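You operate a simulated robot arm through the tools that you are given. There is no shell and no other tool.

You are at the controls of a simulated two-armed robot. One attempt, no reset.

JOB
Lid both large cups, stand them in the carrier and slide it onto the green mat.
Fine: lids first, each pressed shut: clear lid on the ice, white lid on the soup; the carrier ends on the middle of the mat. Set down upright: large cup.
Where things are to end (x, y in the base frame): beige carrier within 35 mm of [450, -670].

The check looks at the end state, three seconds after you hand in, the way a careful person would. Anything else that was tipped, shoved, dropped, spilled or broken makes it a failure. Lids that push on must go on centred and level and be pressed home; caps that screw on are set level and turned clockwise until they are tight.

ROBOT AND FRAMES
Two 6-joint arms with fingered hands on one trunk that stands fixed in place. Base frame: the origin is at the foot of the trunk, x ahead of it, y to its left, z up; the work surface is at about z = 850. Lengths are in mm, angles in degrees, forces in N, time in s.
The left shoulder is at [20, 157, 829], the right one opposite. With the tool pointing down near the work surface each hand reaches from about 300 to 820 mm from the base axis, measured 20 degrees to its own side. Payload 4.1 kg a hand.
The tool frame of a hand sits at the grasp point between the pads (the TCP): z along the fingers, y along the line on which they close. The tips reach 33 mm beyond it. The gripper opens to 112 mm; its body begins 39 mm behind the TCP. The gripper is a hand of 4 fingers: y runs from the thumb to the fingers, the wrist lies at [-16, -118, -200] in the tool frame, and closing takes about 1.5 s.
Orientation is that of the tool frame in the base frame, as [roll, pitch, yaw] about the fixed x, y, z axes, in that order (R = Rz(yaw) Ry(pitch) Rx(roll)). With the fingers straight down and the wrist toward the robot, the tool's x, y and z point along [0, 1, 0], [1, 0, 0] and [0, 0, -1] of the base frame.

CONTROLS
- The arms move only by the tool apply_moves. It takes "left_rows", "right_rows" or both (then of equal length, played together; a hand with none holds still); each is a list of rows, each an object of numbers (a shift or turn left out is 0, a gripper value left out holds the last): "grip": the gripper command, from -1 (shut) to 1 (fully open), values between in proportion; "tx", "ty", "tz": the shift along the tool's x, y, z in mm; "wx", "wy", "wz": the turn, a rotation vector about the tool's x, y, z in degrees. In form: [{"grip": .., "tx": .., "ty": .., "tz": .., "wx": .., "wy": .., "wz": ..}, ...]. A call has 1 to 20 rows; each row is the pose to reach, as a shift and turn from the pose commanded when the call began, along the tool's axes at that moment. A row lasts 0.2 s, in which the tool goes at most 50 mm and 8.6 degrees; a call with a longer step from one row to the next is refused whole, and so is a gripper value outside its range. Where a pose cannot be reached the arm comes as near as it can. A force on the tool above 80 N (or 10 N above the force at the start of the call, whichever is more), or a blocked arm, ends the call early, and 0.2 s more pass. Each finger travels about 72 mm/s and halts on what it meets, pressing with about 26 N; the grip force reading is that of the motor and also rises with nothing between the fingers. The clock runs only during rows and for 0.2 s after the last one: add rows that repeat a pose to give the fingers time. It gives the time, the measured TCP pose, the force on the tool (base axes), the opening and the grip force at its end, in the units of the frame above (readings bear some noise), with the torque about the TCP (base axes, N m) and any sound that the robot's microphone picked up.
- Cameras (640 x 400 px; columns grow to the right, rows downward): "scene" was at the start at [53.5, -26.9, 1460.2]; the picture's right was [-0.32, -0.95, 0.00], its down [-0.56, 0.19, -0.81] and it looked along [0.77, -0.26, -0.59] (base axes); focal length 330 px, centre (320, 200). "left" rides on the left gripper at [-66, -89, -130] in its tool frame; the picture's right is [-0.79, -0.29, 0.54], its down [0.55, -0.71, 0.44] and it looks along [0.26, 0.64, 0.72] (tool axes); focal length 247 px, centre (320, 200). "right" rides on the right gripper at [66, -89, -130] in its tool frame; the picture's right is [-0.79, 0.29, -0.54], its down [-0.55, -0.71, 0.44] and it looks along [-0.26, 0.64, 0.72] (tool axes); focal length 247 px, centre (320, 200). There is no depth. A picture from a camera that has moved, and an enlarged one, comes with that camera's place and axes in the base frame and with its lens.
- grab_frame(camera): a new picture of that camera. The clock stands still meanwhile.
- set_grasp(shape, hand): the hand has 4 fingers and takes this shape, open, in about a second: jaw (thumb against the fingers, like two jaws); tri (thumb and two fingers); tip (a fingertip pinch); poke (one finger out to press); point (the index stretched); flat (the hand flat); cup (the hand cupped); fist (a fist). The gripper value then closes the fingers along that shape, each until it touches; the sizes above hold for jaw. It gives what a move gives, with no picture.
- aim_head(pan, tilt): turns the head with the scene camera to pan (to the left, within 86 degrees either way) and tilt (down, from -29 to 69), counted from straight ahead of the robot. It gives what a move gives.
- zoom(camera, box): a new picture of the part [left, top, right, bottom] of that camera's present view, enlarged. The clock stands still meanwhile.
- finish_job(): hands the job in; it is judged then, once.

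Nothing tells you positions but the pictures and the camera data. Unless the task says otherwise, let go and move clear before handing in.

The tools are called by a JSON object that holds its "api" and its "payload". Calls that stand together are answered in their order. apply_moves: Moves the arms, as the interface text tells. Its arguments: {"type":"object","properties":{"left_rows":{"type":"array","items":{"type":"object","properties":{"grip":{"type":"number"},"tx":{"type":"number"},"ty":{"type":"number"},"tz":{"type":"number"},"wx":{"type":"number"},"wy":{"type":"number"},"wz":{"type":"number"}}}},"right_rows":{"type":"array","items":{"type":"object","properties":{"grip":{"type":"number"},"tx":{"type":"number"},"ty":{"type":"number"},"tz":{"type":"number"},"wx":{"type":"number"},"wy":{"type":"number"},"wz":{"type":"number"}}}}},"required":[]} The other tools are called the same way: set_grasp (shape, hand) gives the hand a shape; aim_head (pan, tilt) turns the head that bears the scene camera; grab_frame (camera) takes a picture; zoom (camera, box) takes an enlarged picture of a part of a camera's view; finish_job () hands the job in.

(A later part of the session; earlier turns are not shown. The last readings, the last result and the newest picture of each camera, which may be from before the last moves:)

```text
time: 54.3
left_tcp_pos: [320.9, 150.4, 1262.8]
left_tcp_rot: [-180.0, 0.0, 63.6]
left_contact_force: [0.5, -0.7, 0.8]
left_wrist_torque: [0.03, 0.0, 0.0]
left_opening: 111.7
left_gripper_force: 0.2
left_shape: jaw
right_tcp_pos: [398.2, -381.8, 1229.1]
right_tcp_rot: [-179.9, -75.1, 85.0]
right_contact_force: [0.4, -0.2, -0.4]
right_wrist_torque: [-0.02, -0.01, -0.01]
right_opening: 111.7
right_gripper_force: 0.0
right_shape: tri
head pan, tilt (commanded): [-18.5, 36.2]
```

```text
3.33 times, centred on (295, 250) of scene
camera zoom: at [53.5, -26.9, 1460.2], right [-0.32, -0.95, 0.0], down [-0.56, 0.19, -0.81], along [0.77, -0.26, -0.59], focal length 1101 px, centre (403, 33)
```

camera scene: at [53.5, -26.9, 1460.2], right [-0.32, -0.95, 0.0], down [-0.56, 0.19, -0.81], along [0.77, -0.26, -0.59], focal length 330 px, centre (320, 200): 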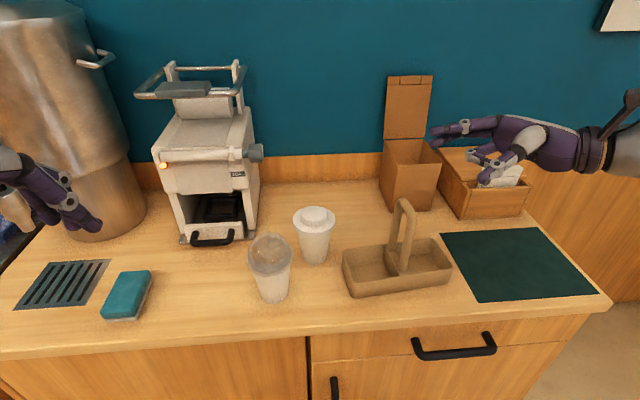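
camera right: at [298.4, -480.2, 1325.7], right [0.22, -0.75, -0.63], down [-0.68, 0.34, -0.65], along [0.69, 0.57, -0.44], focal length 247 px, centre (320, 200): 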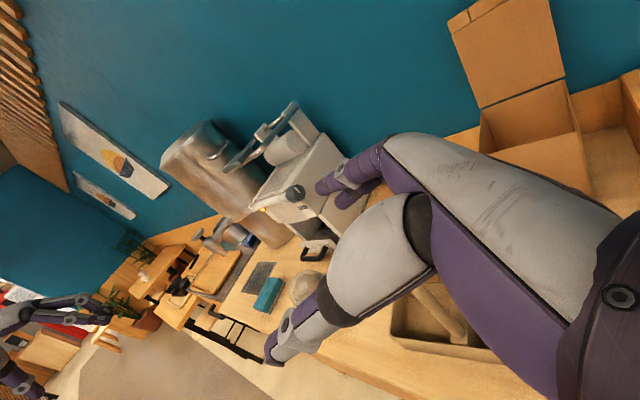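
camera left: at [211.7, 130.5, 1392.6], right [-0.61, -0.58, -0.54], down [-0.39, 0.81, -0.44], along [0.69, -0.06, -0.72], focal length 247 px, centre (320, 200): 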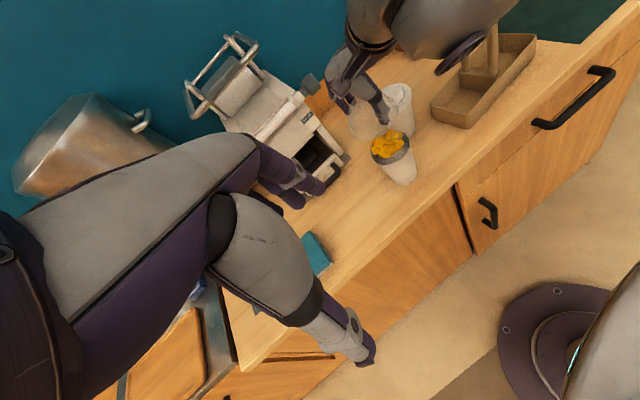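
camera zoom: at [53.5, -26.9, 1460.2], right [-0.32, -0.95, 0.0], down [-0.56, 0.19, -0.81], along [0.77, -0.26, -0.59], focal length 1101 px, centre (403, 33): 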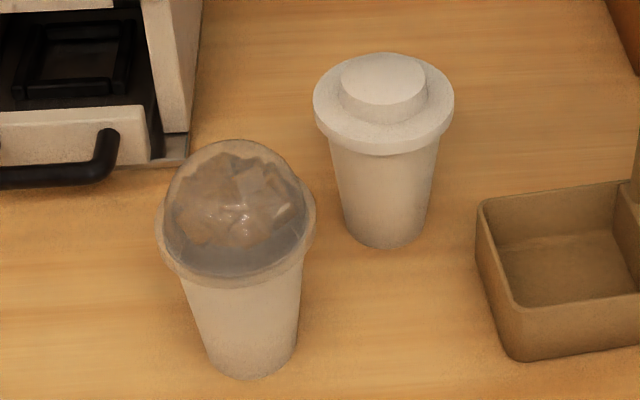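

The sideways pose is feasible. I plan: right hand takes the ice cup to the right pocket, then left hand takes the soup cup to the left pocket. I switch back to the jaw shape and test approaching the ice cup from the front-right, still high.

{"api": "set_grasp", "payload": {"hand": "right", "shape": "jaw"}}

{"api": "apply_moves", "payload": {"right_rows": [{"tx": -1.3, "ty": 9.7, "tz": 33.7, "wx": -3, "wz": 0.8}, {"tx": -2.6, "ty": 19.4, "tz": 67.4, "wx": -6, "wz": 1.6}, {"tx": -3.9, "ty": 29.2, "tz": 101.1, "wx": -9, "wz": 2.4}, {"tx": -5.3, "ty": 38.9, "tz": 134.9, "wx": -12, "wz": 3.2}, {"tx": -6.6, "ty": 48.6, "tz": 168.6, "wx": -15, "wz": 4}, {"tx": -7.9, "ty": 58.4, "tz": 202.3, "wx": -18, "wz": 4.9}, {"tx": -9.2, "ty": 68.1, "tz": 236, "wx": -21.1, "wz": 5.7}, {"tx": -10.5, "ty": 77.8, "tz": 269.7, "wx": -24.1, "wz": 6.5}, {"tx": -10.5, "ty": 77.8, "tz": 269.7, "wx": -24.1, "wz": 6.5}]}}

{"api": "grab_frame", "payload": {"camera": "scene"}}

{"api": "grab_frame", "payload": {"camera": "right"}}

{"api": "grab_frame", "payload": {"camera": "left"}}

```text
time: 55.2
left_tcp_pos: [320.4, 149.0, 1262.0]
left_tcp_rot: [179.9, 0.0, 63.5]
left_contact_force: [0.2, -0.3, 0.5]
left_wrist_torque: [0.0, 0.01, -0.02]
left_opening: 111.9
left_gripper_force: 0.2
left_shape: jaw
right_tcp_pos: [398.2, -380.9, 1228.3]
right_tcp_rot: [179.7, -75.0, 85.4]
right_contact_force: [0.0, -0.8, -0.5]
right_wrist_torque: [0.03, 0.01, 0.01]
right_opening: 111.7
right_gripper_force: 0.1
right_shape: jaw
head pan, tilt (commanded): [-18.5, 36.2]
```

```text
time: 57.2
left_tcp_pos: [321.8, 152.2, 1262.0]
left_tcp_rot: [-180.0, 0.0, 63.7]
left_contact_force: [0.0, -0.5, 1.1]
left_wrist_torque: [-0.01, -0.01, 0.01]
left_opening: 111.6
left_gripper_force: 0.1
left_shape: jaw
right_tcp_pos: [497.6, -131.2, 1148.7]
right_tcp_rot: [-179.4, -74.9, 59.5]
right_contact_force: [0.0, 0.0, 0.0]
right_wrist_torque: [0.0, 0.01, 0.02]
right_opening: 111.8
right_gripper_force: 0.1
right_shape: jaw
head pan, tilt (commanded): [-18.5, 36.2]
```

```text
taken
camera scene: at [53.4, -27.0, 1460.2], right [-0.32, -0.95, 0.0], down [-0.56, 0.19, -0.81], along [0.77, -0.26, -0.59], focal length 330 px, centre (320, 200)
```

scene: 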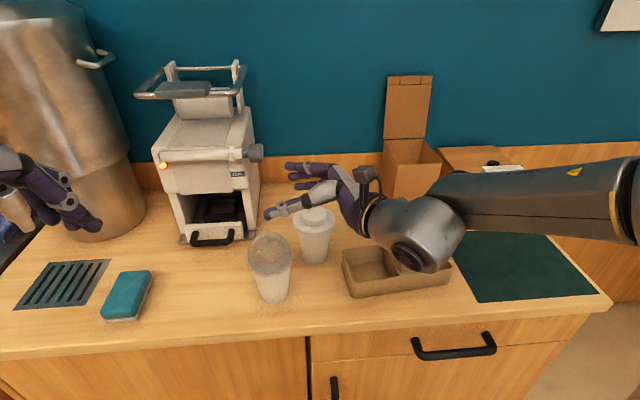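

```text
taken
camera right: at [364.6, -179.2, 1245.5], right [-0.11, -0.77, -0.63], down [-0.48, 0.59, -0.65], along [0.87, 0.23, -0.44], focal length 247 px, centre (320, 200)
```

right: 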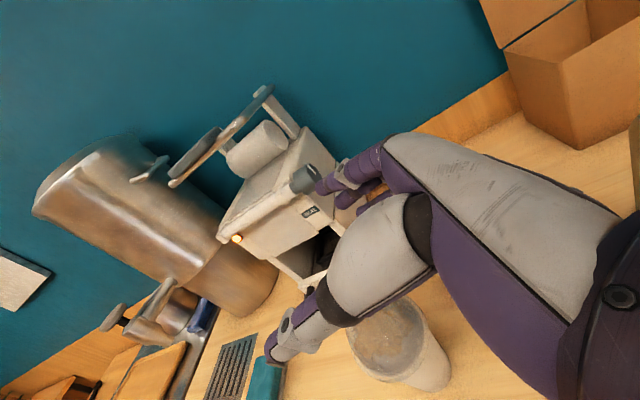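

```text
taken
camera left: at [211.6, 130.6, 1392.6], right [-0.61, -0.58, -0.54], down [-0.39, 0.81, -0.44], along [0.69, -0.06, -0.72], focal length 247 px, centre (320, 200)
```

left: 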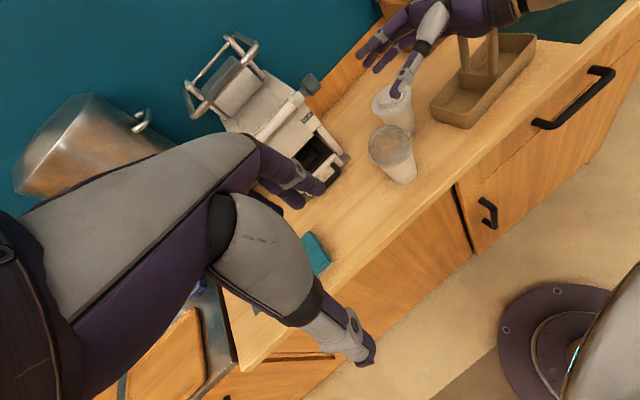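

The pose is reachable. I back off to the front-right of the ice cup and start descending beside it, checking clearances.

{"api": "apply_moves", "payload": {"right_rows": [{"tx": -29.9, "ty": 9, "tz": -34.1}, {"tx": -68.5, "ty": 9, "tz": -23.7}, {"tx": -107.2, "ty": 9, "tz": -13.3}, {"tx": -107.2, "ty": 9, "tz": -13.3}]}}

{"api": "grab_frame", "payload": {"camera": "scene"}}

{"api": "grab_frame", "payload": {"camera": "right"}}

{"api": "zoom", "payload": {"camera": "left", "box": [330, 20, 530, 200]}}

```text
time: 58.2
left_tcp_pos: [321.5, 150.4, 1261.6]
left_tcp_rot: [180.0, -0.1, 63.5]
left_contact_force: [0.2, -0.2, 0.3]
left_wrist_torque: [0.02, 0.01, 0.02]
left_opening: 111.7
left_gripper_force: 0.1
left_shape: jaw
right_tcp_pos: [486.2, -170.7, 1049.1]
right_tcp_rot: [179.9, -74.9, 60.1]
right_contact_force: [-0.4, -0.8, 0.2]
right_wrist_torque: [0.0, -0.03, 0.0]
right_opening: 112.0
right_gripper_force: 0.1
right_shape: jaw
head pan, tilt (commanded): [-18.5, 36.2]
```

```text
taken
camera scene: at [53.4, -26.8, 1460.2], right [-0.32, -0.95, 0.0], down [-0.56, 0.19, -0.81], along [0.77, -0.26, -0.59], focal length 330 px, centre (320, 200)
```

scene: 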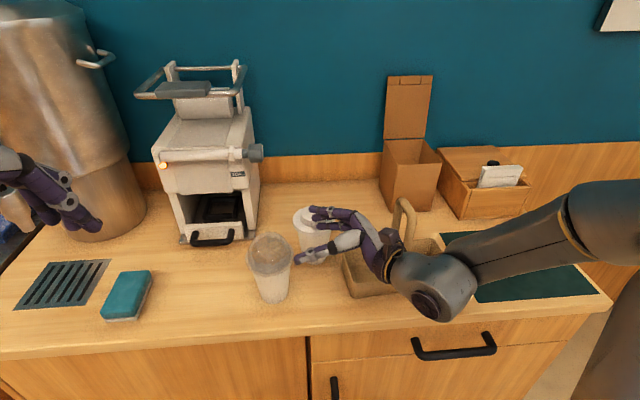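

```text
taken
camera right: at [352.0, -219.1, 1145.8], right [-0.11, -0.77, -0.63], down [-0.48, 0.59, -0.65], along [0.87, 0.23, -0.44], focal length 247 px, centre (320, 200)
```

right: 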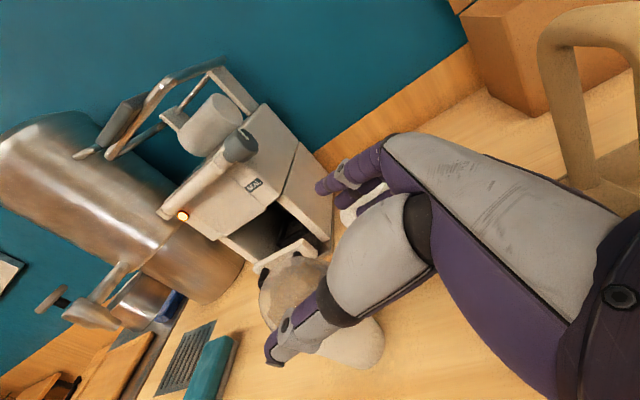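

```text
2.22 times, centred on (430, 110) of left
camera zoom: at [211.5, 130.7, 1392.6], right [-0.61, -0.58, -0.54], down [-0.39, 0.81, -0.44], along [0.69, -0.06, -0.72], focal length 549 px, centre (76, 400)
```

zoom: 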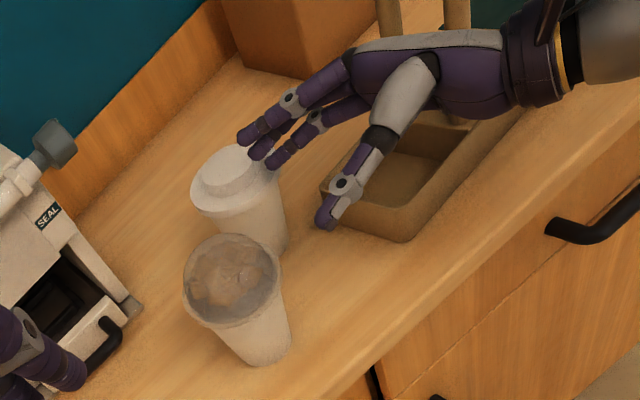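

The open fingers would pass close to the soup cup on this line. I turn the hand to point more forward (about 48°) and back off further before descending.

{"api": "apply_moves", "payload": {"right_rows": [{"tx": -3.5, "ty": -13.7, "tz": -13.2, "wx": -5.8, "wz": 1.6}, {"tx": -7.1, "ty": -27.5, "tz": -26.4, "wx": -11.6, "wz": 3.1}, {"tx": -7.1, "ty": -27.5, "tz": -26.4, "wx": -11.6, "wz": 3.1}]}}

{"api": "grab_frame", "payload": {"camera": "scene"}}

{"api": "zoom", "payload": {"camera": "left", "box": [330, 20, 530, 200]}}

```text
time: 59.0
left_tcp_pos: [320.3, 149.8, 1261.2]
left_tcp_rot: [-180.0, 0.0, 63.5]
left_contact_force: [0.3, 1.1, -0.2]
left_wrist_torque: [0.01, -0.01, -0.02]
left_opening: 111.7
left_gripper_force: 0.1
left_shape: jaw
right_tcp_pos: [459.5, -187.8, 1055.1]
right_tcp_rot: [-179.7, -74.9, 47.9]
right_contact_force: [-0.4, -0.1, -0.3]
right_wrist_torque: [0.01, 0.0, 0.01]
right_opening: 111.9
right_gripper_force: 0.0
right_shape: jaw
right hand out of reach, approached as far as the arm can: row 2, 3
head pan, tilt (commanded): [-18.5, 36.2]
```

```text
taken
camera scene: at [53.5, -26.9, 1460.2], right [-0.32, -0.95, 0.0], down [-0.56, 0.19, -0.81], along [0.77, -0.26, -0.59], focal length 330 px, centre (320, 200)
```

scene: 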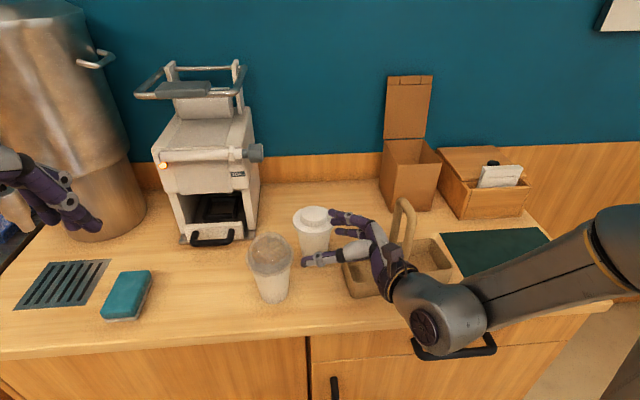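

```text
2.22 times, centred on (430, 110) of left
camera zoom: at [211.7, 130.6, 1392.6], right [-0.61, -0.58, -0.54], down [-0.39, 0.81, -0.44], along [0.69, -0.06, -0.72], focal length 549 px, centre (76, 400)
```

zoom: 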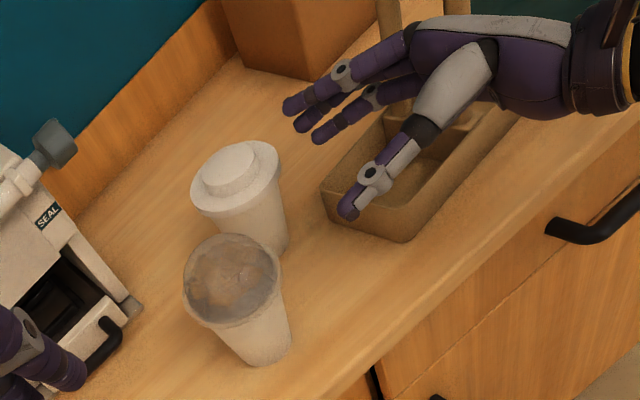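

That close-in pose hits the inner reach limit. New plan: the right hand takes the soup cup first by descending vertically around it with the hand pointing about 40° forward-left; then the left hand takes the ice cup. I move to hover above the soup cup.

{"api": "apply_moves", "payload": {"right_rows": [{"tx": 14.6, "ty": 25, "tz": 12.1, "wx": -1.5, "wz": 0.4}, {"tx": 29.3, "ty": 49.9, "tz": 24.2, "wx": -3.1, "wz": 0.8}, {"tx": 43.9, "ty": 74.9, "tz": 36.2, "wx": -4.6, "wz": 1.3}, {"tx": 58.6, "ty": 99.8, "tz": 48.3, "wx": -6.2, "wz": 1.7}, {"tx": 73.2, "ty": 124.8, "tz": 60.4, "wx": -7.7, "wz": 2.1}, {"tx": 73.2, "ty": 124.8, "tz": 60.4, "wx": -7.7, "wz": 2.1}]}}

{"api": "grab_frame", "payload": {"camera": "scene"}}

{"api": "zoom", "payload": {"camera": "left", "box": [330, 20, 530, 200]}}

{"api": "grab_frame", "payload": {"camera": "right"}}

{"api": "zoom", "payload": {"camera": "scene", "box": [270, 140, 440, 290]}}

```text
time: 60.4
left_tcp_pos: [321.2, 149.5, 1261.8]
left_tcp_rot: [179.9, 0.1, 63.6]
left_contact_force: [-0.2, 0.8, 0.2]
left_wrist_torque: [-0.02, 0.0, -0.02]
left_opening: 111.6
left_gripper_force: 0.2
left_shape: jaw
right_tcp_pos: [602.6, -230.8, 1107.4]
right_tcp_rot: [-179.6, -75.1, 40.5]
right_contact_force: [-0.7, 0.1, -0.1]
right_wrist_torque: [0.02, -0.01, -0.02]
right_opening: 111.9
right_gripper_force: 0.1
right_shape: jaw
right hand out of reach, approached as far as the arm can: row 4, 5, 6
head pan, tilt (commanded): [-18.5, 36.2]
```

```text
taken
camera scene: at [53.4, -26.9, 1460.2], right [-0.32, -0.95, 0.0], down [-0.56, 0.19, -0.81], along [0.77, -0.26, -0.59], focal length 330 px, centre (320, 200)
```

scene: 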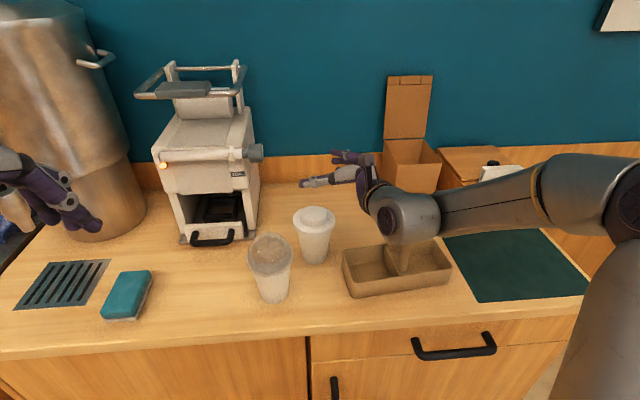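

```text
2.22 times, centred on (430, 110) of left
camera zoom: at [211.6, 130.6, 1392.6], right [-0.61, -0.58, -0.54], down [-0.39, 0.81, -0.44], along [0.69, -0.06, -0.72], focal length 549 px, centre (76, 400)
```

zoom: 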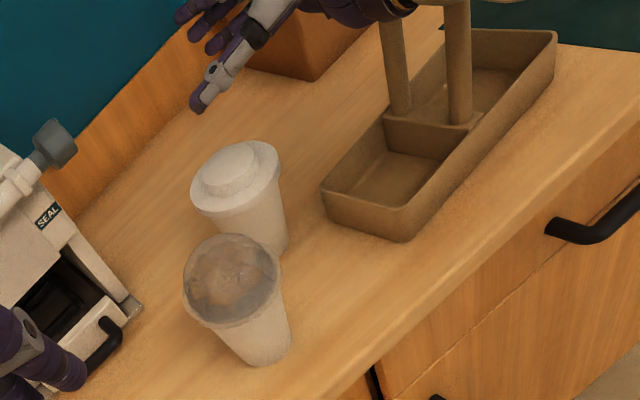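

```text
taken
camera right: at [459.4, -234.6, 1205.3], right [-0.36, -0.69, -0.63], down [-0.26, 0.72, -0.64], along [0.9, -0.07, -0.44], focal length 247 px, centre (320, 200)
```

right: 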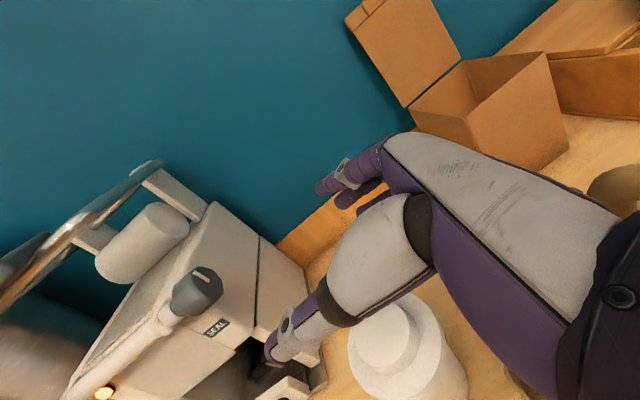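

```text
2.67 times, centred on (355, 215) of scene
camera zoom: at [53.4, -26.9, 1460.2], right [-0.32, -0.95, 0.0], down [-0.56, 0.19, -0.81], along [0.77, -0.26, -0.59], focal length 880 px, centre (227, 160)
```

zoom: 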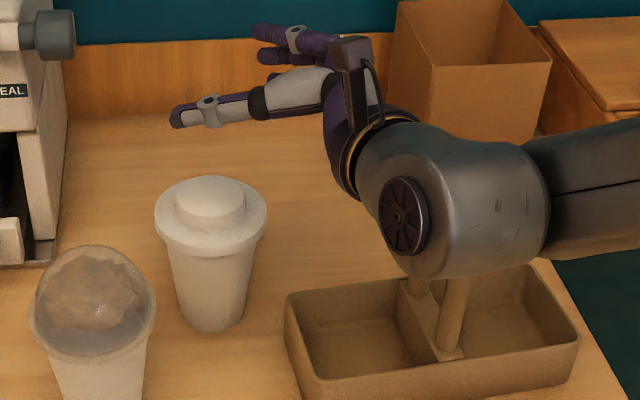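

{"api": "apply_moves", "payload": {"right_rows": [{"wx": 4.6, "wz": -1.2}, {"tx": 2, "ty": -3.5, "tz": 7.4, "wx": 9.2, "wz": -2.5}, {"tx": 4, "ty": -7, "tz": 14.7, "wx": 9.2, "wz": -2.5}, {"tx": 4, "ty": -7, "tz": 14.7, "wx": 9.2, "wz": -2.5}]}}

{"api": "zoom", "payload": {"camera": "scene", "box": [270, 140, 440, 290]}}

{"api": "zoom", "payload": {"camera": "left", "box": [330, 0, 530, 180]}}

{"api": "grab_frame", "payload": {"camera": "right"}}

```text
time: 61.4
left_tcp_pos: [319.5, 150.5, 1262.2]
left_tcp_rot: [-180.0, 0.0, 63.7]
left_contact_force: [-0.2, 0.1, 0.5]
left_wrist_torque: [0.03, -0.03, 0.0]
left_opening: 111.7
left_gripper_force: 0.1
left_shape: jaw
right_tcp_pos: [611.0, -215.3, 1107.8]
right_tcp_rot: [-180.0, -75.0, 49.7]
right_contact_force: [0.6, -0.5, -0.7]
right_wrist_torque: [-0.02, 0.0, 0.0]
right_opening: 111.8
right_gripper_force: 0.2
right_shape: jaw
head pan, tilt (commanded): [-18.5, 36.2]
```

```text
2.67 times, centred on (355, 215) of scene
camera zoom: at [53.5, -26.9, 1460.2], right [-0.32, -0.95, 0.0], down [-0.56, 0.19, -0.81], along [0.77, -0.26, -0.59], focal length 880 px, centre (227, 160)
```

zoom: 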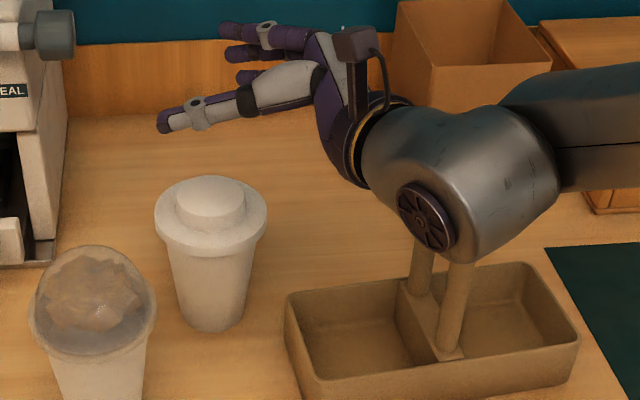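

```text
2.22 times, centred on (430, 90) of left
camera zoom: at [211.6, 130.6, 1392.6], right [-0.61, -0.58, -0.54], down [-0.39, 0.81, -0.44], along [0.69, -0.06, -0.72], focal length 549 px, centre (76, 444)
```

zoom: 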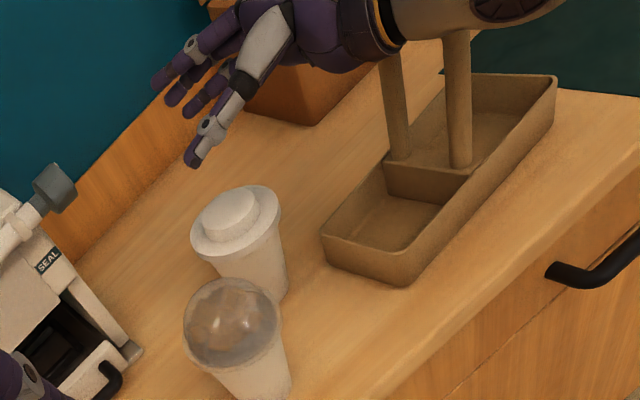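

```text
taken
camera right: at [469.3, -239.9, 1205.1], right [-0.25, -0.74, -0.63], down [-0.36, 0.67, -0.65], along [0.9, 0.06, -0.44], focal length 247 px, centre (320, 200)
```

right: 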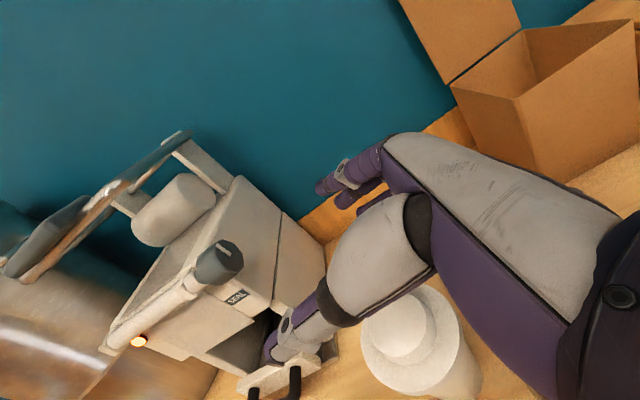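

{"api": "zoom", "payload": {"camera": "right", "box": [330, 260, 490, 400]}}

{"api": "zoom", "payload": {"camera": "scene", "box": [280, 195, 350, 270]}}

{"api": "zoom", "payload": {"camera": "left", "box": [360, 70, 440, 150]}}

```text
2.86 times, centred on (410, 330) of right
camera zoom: at [469.3, -239.9, 1205.1], right [-0.25, -0.74, -0.63], down [-0.36, 0.67, -0.65], along [0.9, 0.06, -0.44], focal length 706 px, centre (63, -171)
```

zoom: 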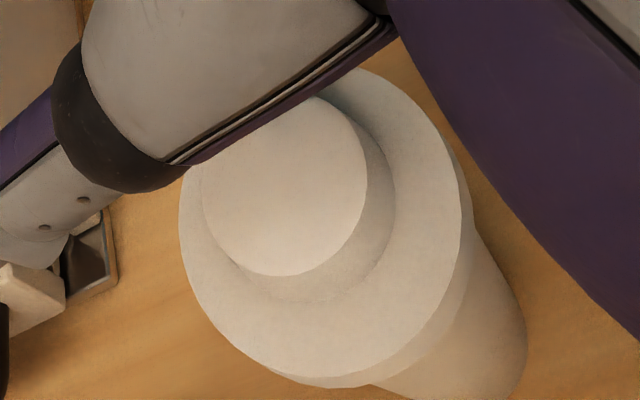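

```text
5.33 times, centred on (315, 232) of scene
camera zoom: at [53.5, -26.9, 1460.2], right [-0.32, -0.95, 0.0], down [-0.56, 0.19, -0.81], along [0.77, -0.26, -0.59], focal length 1761 px, centre (347, 27)
```

zoom: 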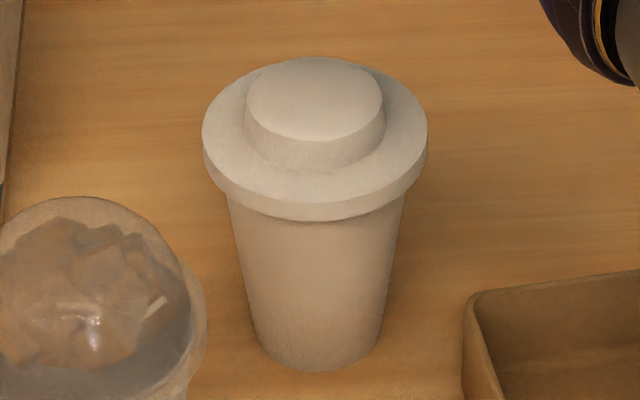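

```text
5.00 times, centred on (400, 110) of left
camera zoom: at [211.6, 130.6, 1392.6], right [-0.61, -0.58, -0.54], down [-0.39, 0.81, -0.44], along [0.69, -0.06, -0.72], focal length 1235 px, centre (-80, 650)
```

zoom: 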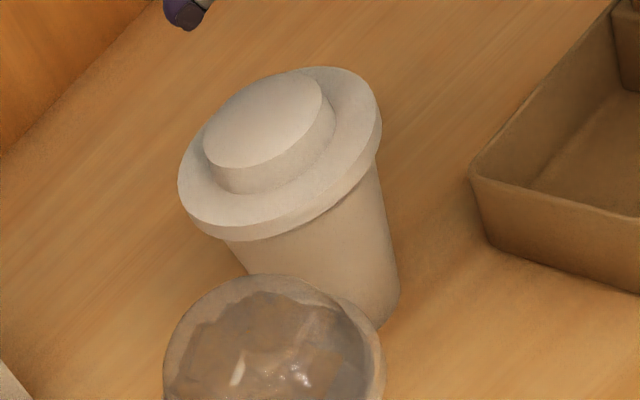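

The hand is nearly on station above the soup cup (I take it at [618, -201]). I fine-adjust and descend to just above lid level for a check.

{"api": "apply_moves", "payload": {"right_rows": [{"tx": -20, "ty": -0.6, "tz": 3}, {"tx": -45, "ty": -0.6, "tz": 9.7}, {"tx": -66.1, "ty": -0.6, "tz": 15.3}, {"tx": -66.1, "ty": -0.6, "tz": 15.3}]}}

{"api": "zoom", "payload": {"camera": "scene", "box": [270, 140, 440, 290]}}

{"api": "zoom", "payload": {"camera": "left", "box": [340, 30, 480, 160]}}

{"api": "zoom", "payload": {"camera": "right", "box": [220, 150, 500, 400]}}

```text
time: 62.4
left_tcp_pos: [320.2, 150.3, 1262.3]
left_tcp_rot: [180.0, 0.1, 63.6]
left_contact_force: [0.2, 0.3, -0.1]
left_wrist_torque: [-0.01, -0.02, 0.0]
left_opening: 111.6
left_gripper_force: 0.1
left_shape: jaw
right_tcp_pos: [607.5, -218.6, 1041.3]
right_tcp_rot: [180.0, -75.1, 49.7]
right_contact_force: [0.1, -0.1, -1.0]
right_wrist_torque: [-0.02, 0.0, -0.04]
right_opening: 111.6
right_gripper_force: 0.1
right_shape: jaw
head pan, tilt (commanded): [-18.5, 36.2]
```

```text
2.67 times, centred on (355, 215) of scene
camera zoom: at [53.4, -26.9, 1460.2], right [-0.32, -0.95, 0.0], down [-0.56, 0.19, -0.81], along [0.77, -0.26, -0.59], focal length 880 px, centre (227, 160)
```

zoom: 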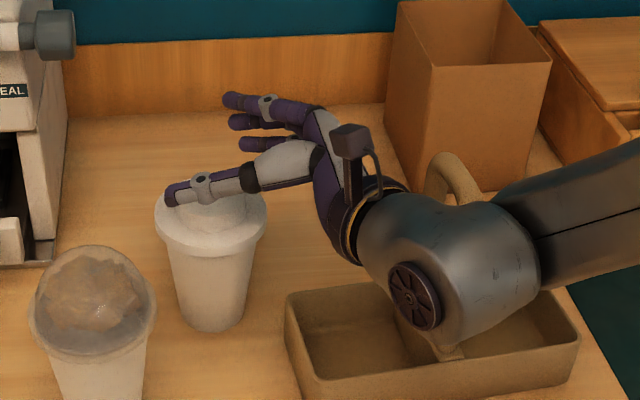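

```text
3.08 times, centred on (410, 95) of left
camera zoom: at [211.6, 130.7, 1392.6], right [-0.61, -0.58, -0.54], down [-0.39, 0.81, -0.44], along [0.69, -0.06, -0.72], focal length 760 px, centre (43, 523)
```

zoom: 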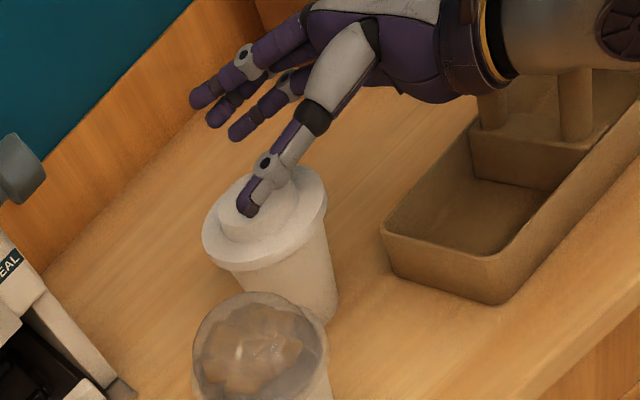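

```text
1.60 times, centred on (360, 275) of right
camera zoom: at [466.6, -241.9, 1137.5], right [-0.25, -0.74, -0.63], down [-0.36, 0.67, -0.65], along [0.9, 0.06, -0.44], focal length 395 px, centre (256, 80)
```

zoom: 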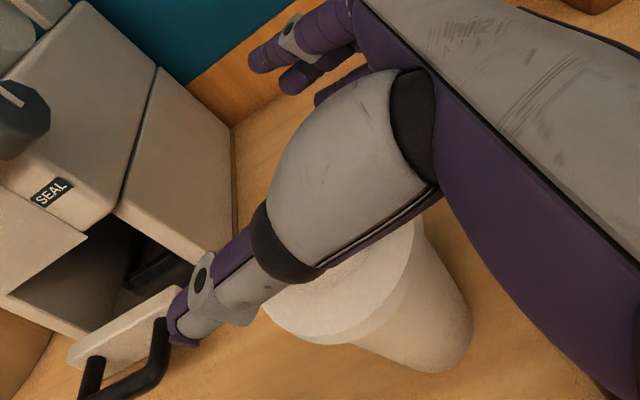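

Thumb and fingers both sit about 66 mm from the cup axis, so the hand will straddle the lid evenly. I descend to the grip height.

{"api": "apply_moves", "payload": {"right_rows": [{"tx": -14, "tz": 3.7}, {"tx": -28, "tz": 7.5}, {"tx": -42, "tz": 11.2}, {"tx": -56, "tz": 15}, {"tx": -70, "tz": 18.7}, {"tx": -83.3, "tz": 22.3}, {"tx": -83.3, "tz": 22.3}]}}

{"api": "zoom", "payload": {"camera": "scene", "box": [270, 150, 470, 310]}}

{"api": "zoom", "payload": {"camera": "left", "box": [340, 30, 480, 160]}}

{"api": "zoom", "payload": {"camera": "right", "box": [220, 150, 500, 400]}}

```text
time: 64.0
left_tcp_pos: [319.7, 150.4, 1261.7]
left_tcp_rot: [-180.0, 0.0, 63.6]
left_contact_force: [0.9, 0.1, -0.6]
left_wrist_torque: [0.0, -0.01, -0.03]
left_opening: 111.8
left_gripper_force: 0.0
left_shape: jaw
right_tcp_pos: [608.3, -216.9, 953.4]
right_tcp_rot: [-179.9, -75.0, 49.5]
right_contact_force: [-1.0, -0.1, 0.8]
right_wrist_torque: [-0.01, -0.01, 0.01]
right_opening: 112.1
right_gripper_force: 0.0
right_shape: jaw
head pan, tilt (commanded): [-18.5, 36.2]
```

```text
2.50 times, centred on (370, 230) of scene
camera zoom: at [53.4, -26.9, 1460.2], right [-0.32, -0.95, 0.0], down [-0.56, 0.19, -0.81], along [0.77, -0.26, -0.59], focal length 825 px, centre (195, 125)
```

zoom: 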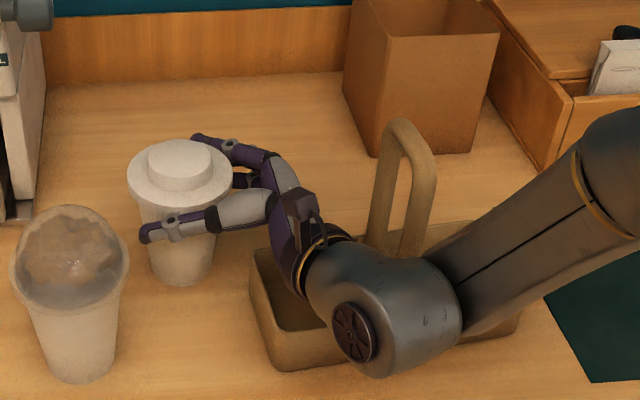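

```text
3.08 times, centred on (410, 95) of left
camera zoom: at [211.6, 130.7, 1392.6], right [-0.61, -0.58, -0.54], down [-0.39, 0.81, -0.44], along [0.69, -0.06, -0.72], focal length 760 px, centre (43, 523)
```

zoom: 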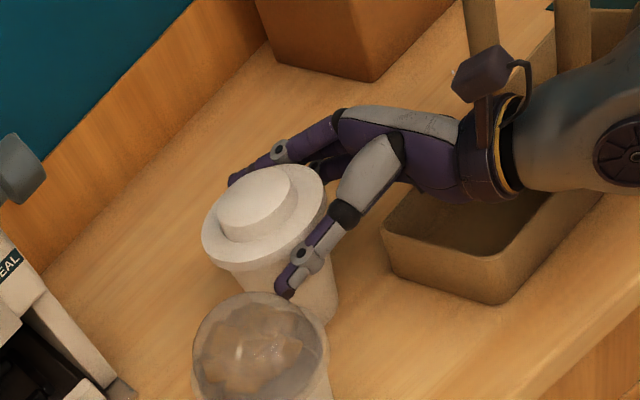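

```text
1.60 times, centred on (360, 275) of right
camera zoom: at [467.4, -240.9, 1051.7], right [-0.25, -0.74, -0.63], down [-0.36, 0.67, -0.65], along [0.9, 0.06, -0.44], focal length 395 px, centre (256, 80)
```

zoom: 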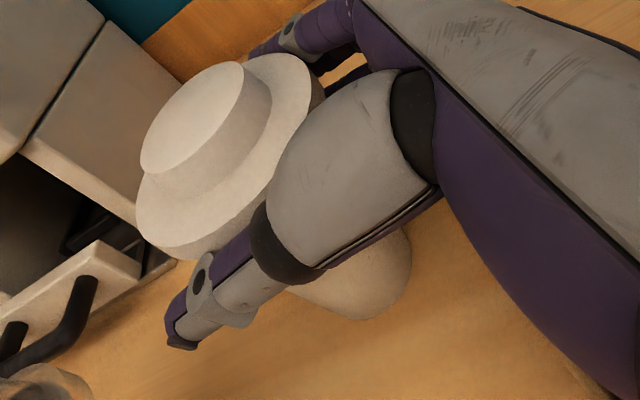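

The hand straddles the cup well, thumb just under the lid flange. I close the grip.

{"api": "apply_moves", "payload": {"right_rows": [{"grip": 0.8}, {"grip": 0.6}, {"grip": 0.4}, {"grip": 0.3}, {"grip": 0.3}, {"grip": 0.3}]}}

{"api": "zoom", "payload": {"camera": "scene", "box": [280, 190, 370, 270]}}

{"api": "zoom", "payload": {"camera": "left", "box": [350, 60, 440, 150]}}

```text
time: 65.4
left_tcp_pos: [320.6, 150.0, 1260.6]
left_tcp_rot: [180.0, 0.0, 63.6]
left_contact_force: [-0.9, -1.0, -0.7]
left_wrist_torque: [0.0, 0.0, -0.01]
left_opening: 111.8
left_gripper_force: 0.0
left_shape: jaw
right_tcp_pos: [607.8, -217.8, 954.6]
right_tcp_rot: [-179.9, -75.0, 49.6]
right_contact_force: [1.2, -0.2, -0.4]
right_wrist_torque: [-0.06, 0.04, 0.04]
right_opening: 92.5
right_gripper_force: 27.0
right_shape: jaw
head pan, tilt (commanded): [-18.5, 36.2]
heard: snap
```

```text
5.00 times, centred on (325, 230) of scene
camera zoom: at [53.6, -26.9, 1460.2], right [-0.32, -0.95, 0.0], down [-0.56, 0.19, -0.81], along [0.77, -0.26, -0.59], focal length 1651 px, centre (295, 50)
```

zoom: 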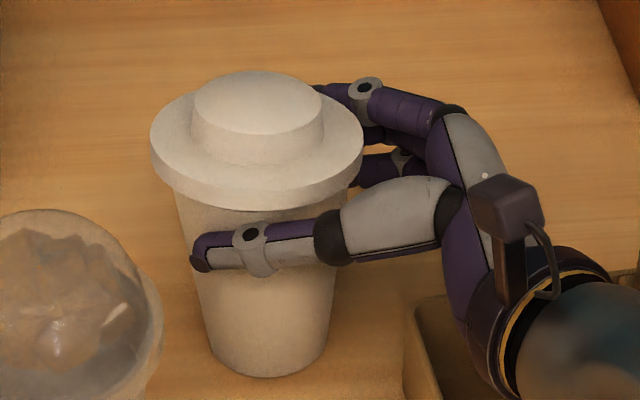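

```text
4.44 times, centred on (395, 105) of left
camera zoom: at [211.7, 130.6, 1392.6], right [-0.61, -0.58, -0.54], down [-0.39, 0.81, -0.44], along [0.69, -0.06, -0.72], focal length 1098 px, centre (-13, 622)
```

zoom: 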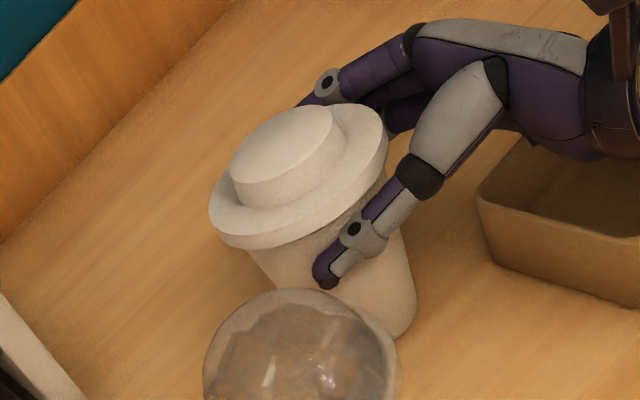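

A snap sounded as I closed; I need to inspect whether the lid moved.

{"api": "zoom", "payload": {"camera": "scene", "box": [296, 195, 346, 235]}}

{"api": "zoom", "payload": {"camera": "left", "box": [370, 70, 420, 120]}}

{"api": "zoom", "payload": {"camera": "right", "box": [220, 150, 420, 350]}}

{"api": "zoom", "payload": {"camera": "scene", "box": [285, 190, 355, 265]}}

```text
10.00 times, centred on (321, 215) of scene
camera zoom: at [53.6, -26.9, 1460.2], right [-0.32, -0.95, 0.0], down [-0.56, 0.19, -0.81], along [0.77, -0.26, -0.59], focal length 3302 px, centre (310, 50)
```

zoom: 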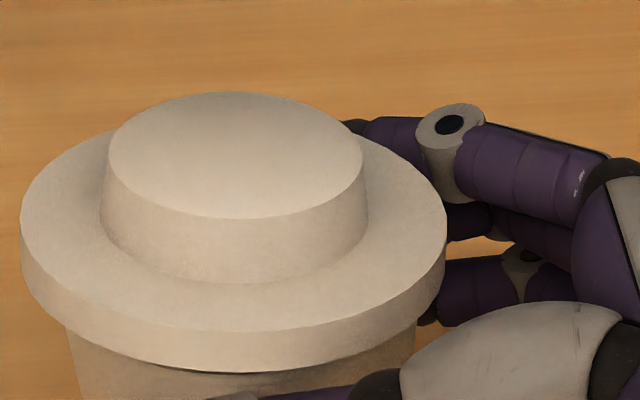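

```text
8.00 times, centred on (395, 95) of left
camera zoom: at [211.7, 130.6, 1392.6], right [-0.61, -0.58, -0.54], down [-0.39, 0.81, -0.44], along [0.69, -0.06, -0.72], focal length 1976 px, centre (-280, 1040)
```

zoom: 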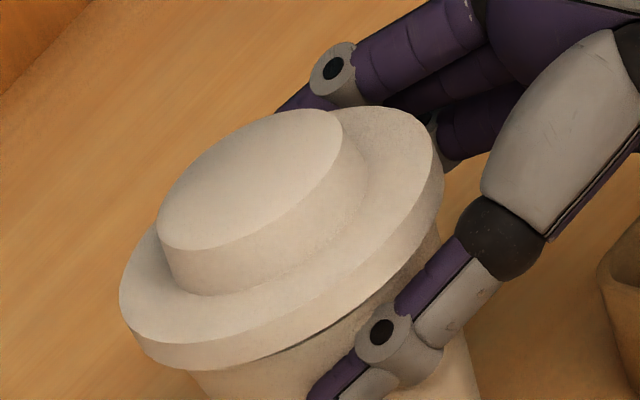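

```text
2.00 times, centred on (320, 250) of right
camera zoom: at [467.6, -240.9, 1051.6], right [-0.25, -0.74, -0.63], down [-0.36, 0.67, -0.65], along [0.9, 0.06, -0.44], focal length 494 px, centre (320, 100)
```

zoom: 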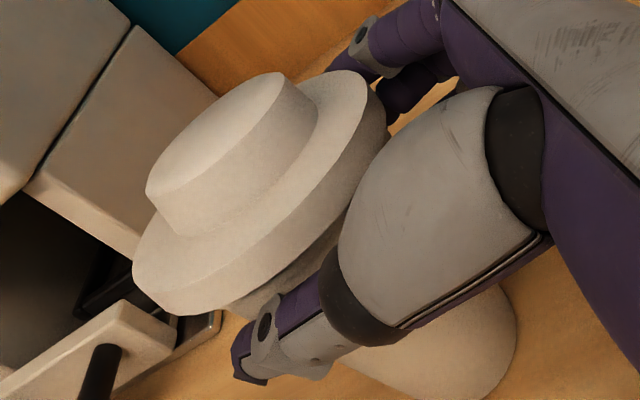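

```text
5.33 times, centred on (320, 228) of scene
camera zoom: at [53.6, -26.9, 1460.2], right [-0.32, -0.95, 0.0], down [-0.56, 0.19, -0.81], along [0.77, -0.26, -0.59], focal length 1761 px, centre (320, 53)
```

zoom: 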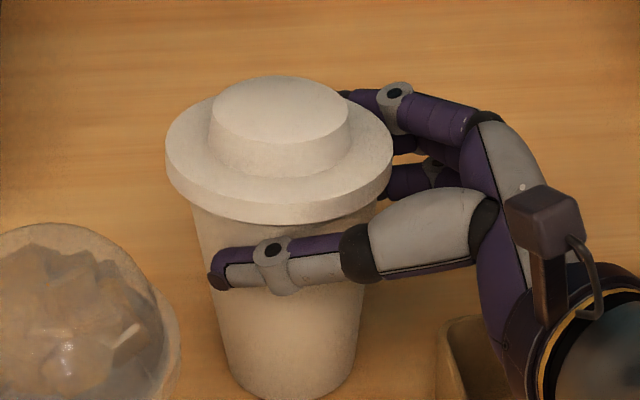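

The white lid has been pushed partly loose by the index finger touching its flange. I open the hand, and will re-seat the lid and then grip lower so only the cup body is touched.

{"api": "apply_moves", "payload": {"right_rows": [{"grip": 0.8}, {"grip": 1}, {"grip": 1}, {"grip": 1}, {"grip": 1}]}}

{"api": "zoom", "payload": {"camera": "scene", "box": [285, 190, 355, 265]}}

{"api": "zoom", "payload": {"camera": "left", "box": [360, 65, 430, 135]}}

{"api": "zoom", "payload": {"camera": "right", "box": [220, 150, 420, 350]}}

```text
time: 66.6
left_tcp_pos: [320.5, 150.1, 1262.4]
left_tcp_rot: [180.0, -0.1, 63.5]
left_contact_force: [-0.8, -0.5, 0.6]
left_wrist_torque: [-0.04, 0.02, 0.01]
left_opening: 111.6
left_gripper_force: 0.2
left_shape: jaw
right_tcp_pos: [606.0, -216.8, 955.5]
right_tcp_rot: [-179.8, -75.0, 49.6]
right_contact_force: [0.1, 0.1, 0.2]
right_wrist_torque: [0.0, 0.04, -0.01]
right_opening: 111.7
right_gripper_force: 0.1
right_shape: jaw
head pan, tilt (commanded): [-18.5, 36.2]
```

```text
5.33 times, centred on (320, 228) of scene
camera zoom: at [53.5, -26.9, 1460.2], right [-0.32, -0.95, 0.0], down [-0.56, 0.19, -0.81], along [0.77, -0.26, -0.59], focal length 1761 px, centre (320, 53)
```

zoom: 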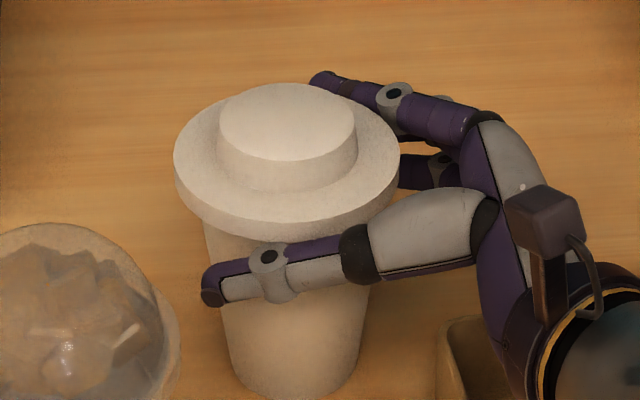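

```text
5.71 times, centred on (395, 100) of left
camera zoom: at [211.7, 130.6, 1392.6], right [-0.61, -0.58, -0.54], down [-0.39, 0.81, -0.44], along [0.69, -0.06, -0.72], focal length 1411 px, centre (-109, 771)
```

zoom: 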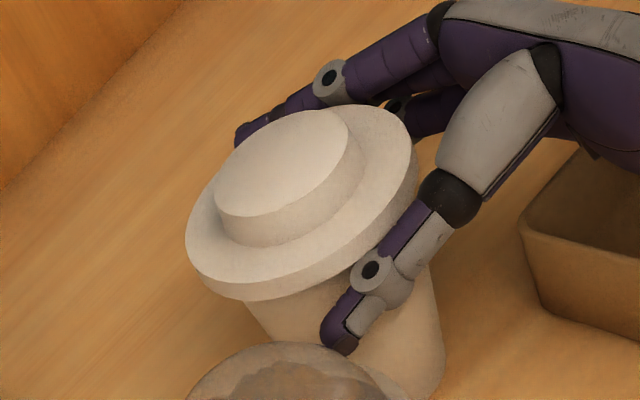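

```text
2.00 times, centred on (320, 250) of right
camera zoom: at [467.6, -240.9, 1051.8], right [-0.25, -0.74, -0.63], down [-0.36, 0.67, -0.65], along [0.9, 0.06, -0.44], focal length 494 px, centre (320, 100)
```

zoom: 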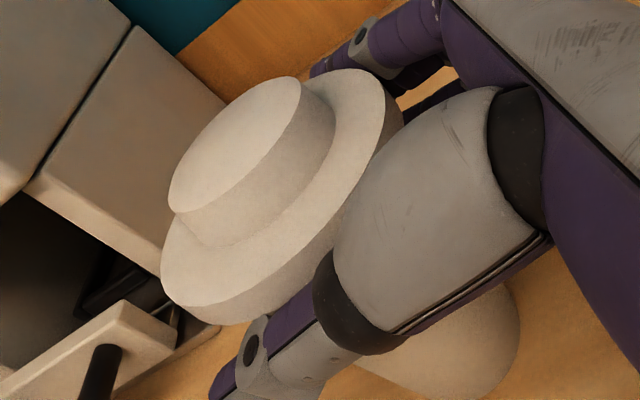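

With the hand open, the lid is resting on the cup but sits a few millimetres high. I raise the hand straight up clear of it, then will re-press it from above.

{"api": "apply_moves", "payload": {"right_rows": [{"tx": 10, "tz": -2.7}, {"tx": 25, "tz": -6.7}, {"tx": 50, "tz": -13.4}, {"tx": 85, "tz": -22.8}, {"tx": 125, "tz": -33.5}, {"tx": 165, "tz": -44.2}, {"tx": 165, "tz": -44.2}]}}

{"api": "zoom", "payload": {"camera": "scene", "box": [285, 190, 355, 265]}}

{"api": "zoom", "payload": {"camera": "left", "box": [360, 65, 430, 135]}}

{"api": "zoom", "payload": {"camera": "right", "box": [330, 260, 490, 400]}}

```text
time: 68.2
left_tcp_pos: [320.2, 150.0, 1261.9]
left_tcp_rot: [180.0, 0.1, 63.6]
left_contact_force: [1.1, 0.6, -0.1]
left_wrist_torque: [0.01, -0.01, 0.01]
left_opening: 111.8
left_gripper_force: 0.0
left_shape: jaw
right_tcp_pos: [607.5, -216.0, 1126.7]
right_tcp_rot: [179.8, -74.9, 49.9]
right_contact_force: [0.2, 0.1, -0.6]
right_wrist_torque: [0.01, 0.01, 0.01]
right_opening: 111.6
right_gripper_force: 0.0
right_shape: jaw
head pan, tilt (commanded): [-18.5, 36.2]
```

```text
5.33 times, centred on (320, 228) of scene
camera zoom: at [53.6, -26.9, 1460.1], right [-0.32, -0.95, 0.0], down [-0.56, 0.19, -0.81], along [0.77, -0.26, -0.59], focal length 1761 px, centre (320, 53)
```

zoom: 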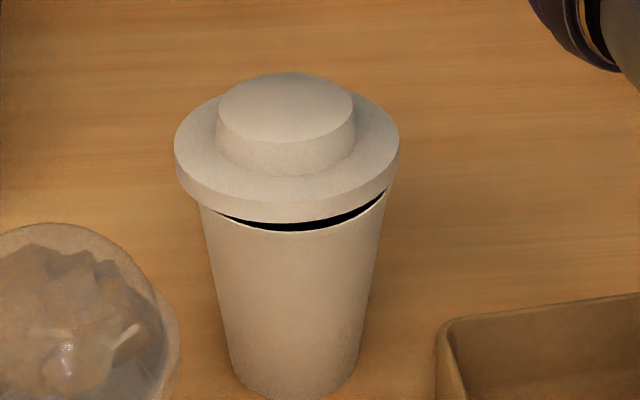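

```text
5.71 times, centred on (395, 100) of left
camera zoom: at [211.7, 130.6, 1392.6], right [-0.61, -0.58, -0.54], down [-0.39, 0.81, -0.44], along [0.69, -0.06, -0.72], focal length 1411 px, centre (-109, 771)
```

zoom: 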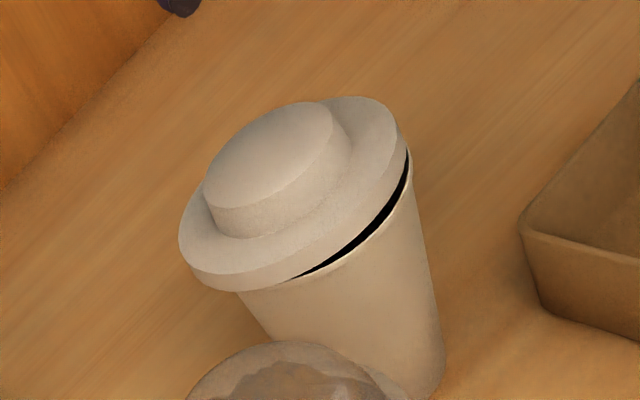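

```text
2.86 times, centred on (410, 330) of right
camera zoom: at [467.2, -240.9, 1223.3], right [-0.25, -0.74, -0.63], down [-0.36, 0.67, -0.65], along [0.9, 0.06, -0.44], focal length 706 px, centre (63, -171)
```

zoom: 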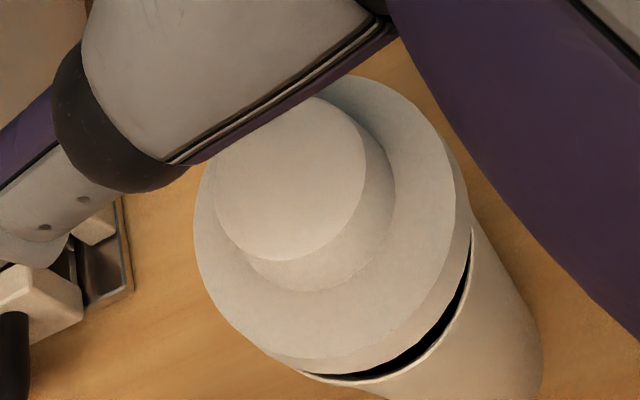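

The lid is now sitting loose on top of the rim, about 10 mm high. I will turn the hand back to pointing down, re-grip the knob, and press it on again.

{"api": "apply_moves", "payload": {"right_rows": [{"tx": 15.4, "ty": -9.1, "tz": -29.1}, {"tx": 30.8, "ty": -18.3, "tz": -58.2}, {"tx": 30.8, "ty": -18.3, "tz": -58.2, "wy": -8}, {"tx": 30.8, "ty": -18.3, "tz": -58.2, "wy": -16}, {"tx": 30.8, "ty": -18.3, "tz": -58.2, "wy": -24}, {"tx": 30.8, "ty": -18.3, "tz": -58.2, "wy": -32}, {"tx": 30.8, "ty": -18.3, "tz": -58.2, "wy": -40}, {"tx": 30.8, "ty": -18.3, "tz": -58.2, "wy": -48}, {"tx": 30.8, "ty": -18.3, "tz": -58.2, "wy": -56}, {"tx": 30.8, "ty": -18.3, "tz": -58.2, "wy": -64}, {"tx": 30.8, "ty": -18.3, "tz": -58.2, "wy": -70}, {"tx": 30.8, "ty": -18.3, "tz": -58.2, "wy": -75}, {"tx": 30.8, "ty": -18.3, "tz": -58.2, "wy": -75, "grip": 0.5}, {"tx": 30.8, "ty": -18.3, "tz": -58.2, "wy": -75, "grip": 0.5}]}}

{"api": "grab_frame", "payload": {"camera": "scene"}}

{"api": "grab_frame", "payload": {"camera": "right"}}

```text
time: 71.2
left_tcp_pos: [320.0, 150.1, 1261.3]
left_tcp_rot: [180.0, 0.1, 63.6]
left_contact_force: [-0.2, 0.3, 0.5]
left_wrist_torque: [0.0, 0.04, -0.02]
left_opening: 111.6
left_gripper_force: 0.1
left_shape: jaw
right_tcp_pos: [562.3, -243.2, 1169.0]
right_tcp_rot: [180.0, 0.0, 49.6]
right_contact_force: [0.8, 1.3, 0.8]
right_wrist_torque: [-0.02, 0.03, 0.02]
right_opening: 84.4
right_gripper_force: 0.0
right_shape: jaw
right hand out of reach, approached as far as the arm can: row 3, 4, 5, 6
head pan, tilt (commanded): [-18.5, 36.2]
```

```text
taken
camera scene: at [53.5, -26.9, 1460.2], right [-0.32, -0.95, 0.0], down [-0.56, 0.19, -0.81], along [0.77, -0.26, -0.59], focal length 330 px, centre (320, 200)
```

scene: 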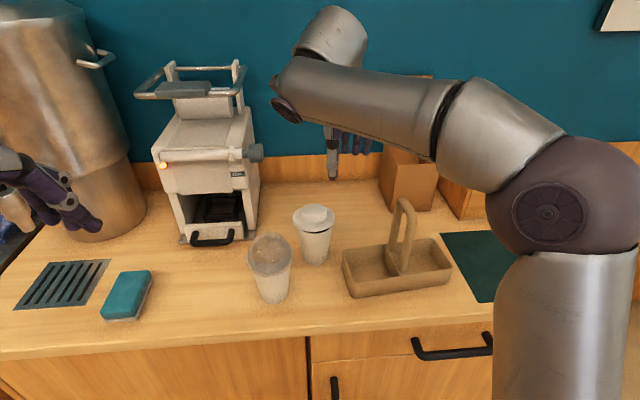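

```text
taken
camera right: at [535.0, -133.6, 1299.7], right [-0.29, -0.79, 0.54], down [-0.9, 0.04, -0.43], along [0.32, -0.61, -0.72], focal length 247 px, centre (320, 200)
```

right: 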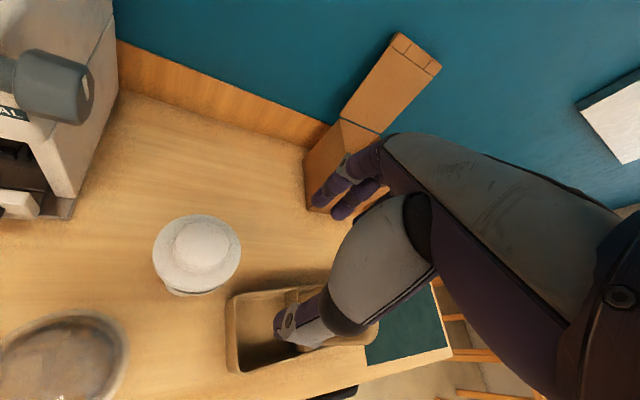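

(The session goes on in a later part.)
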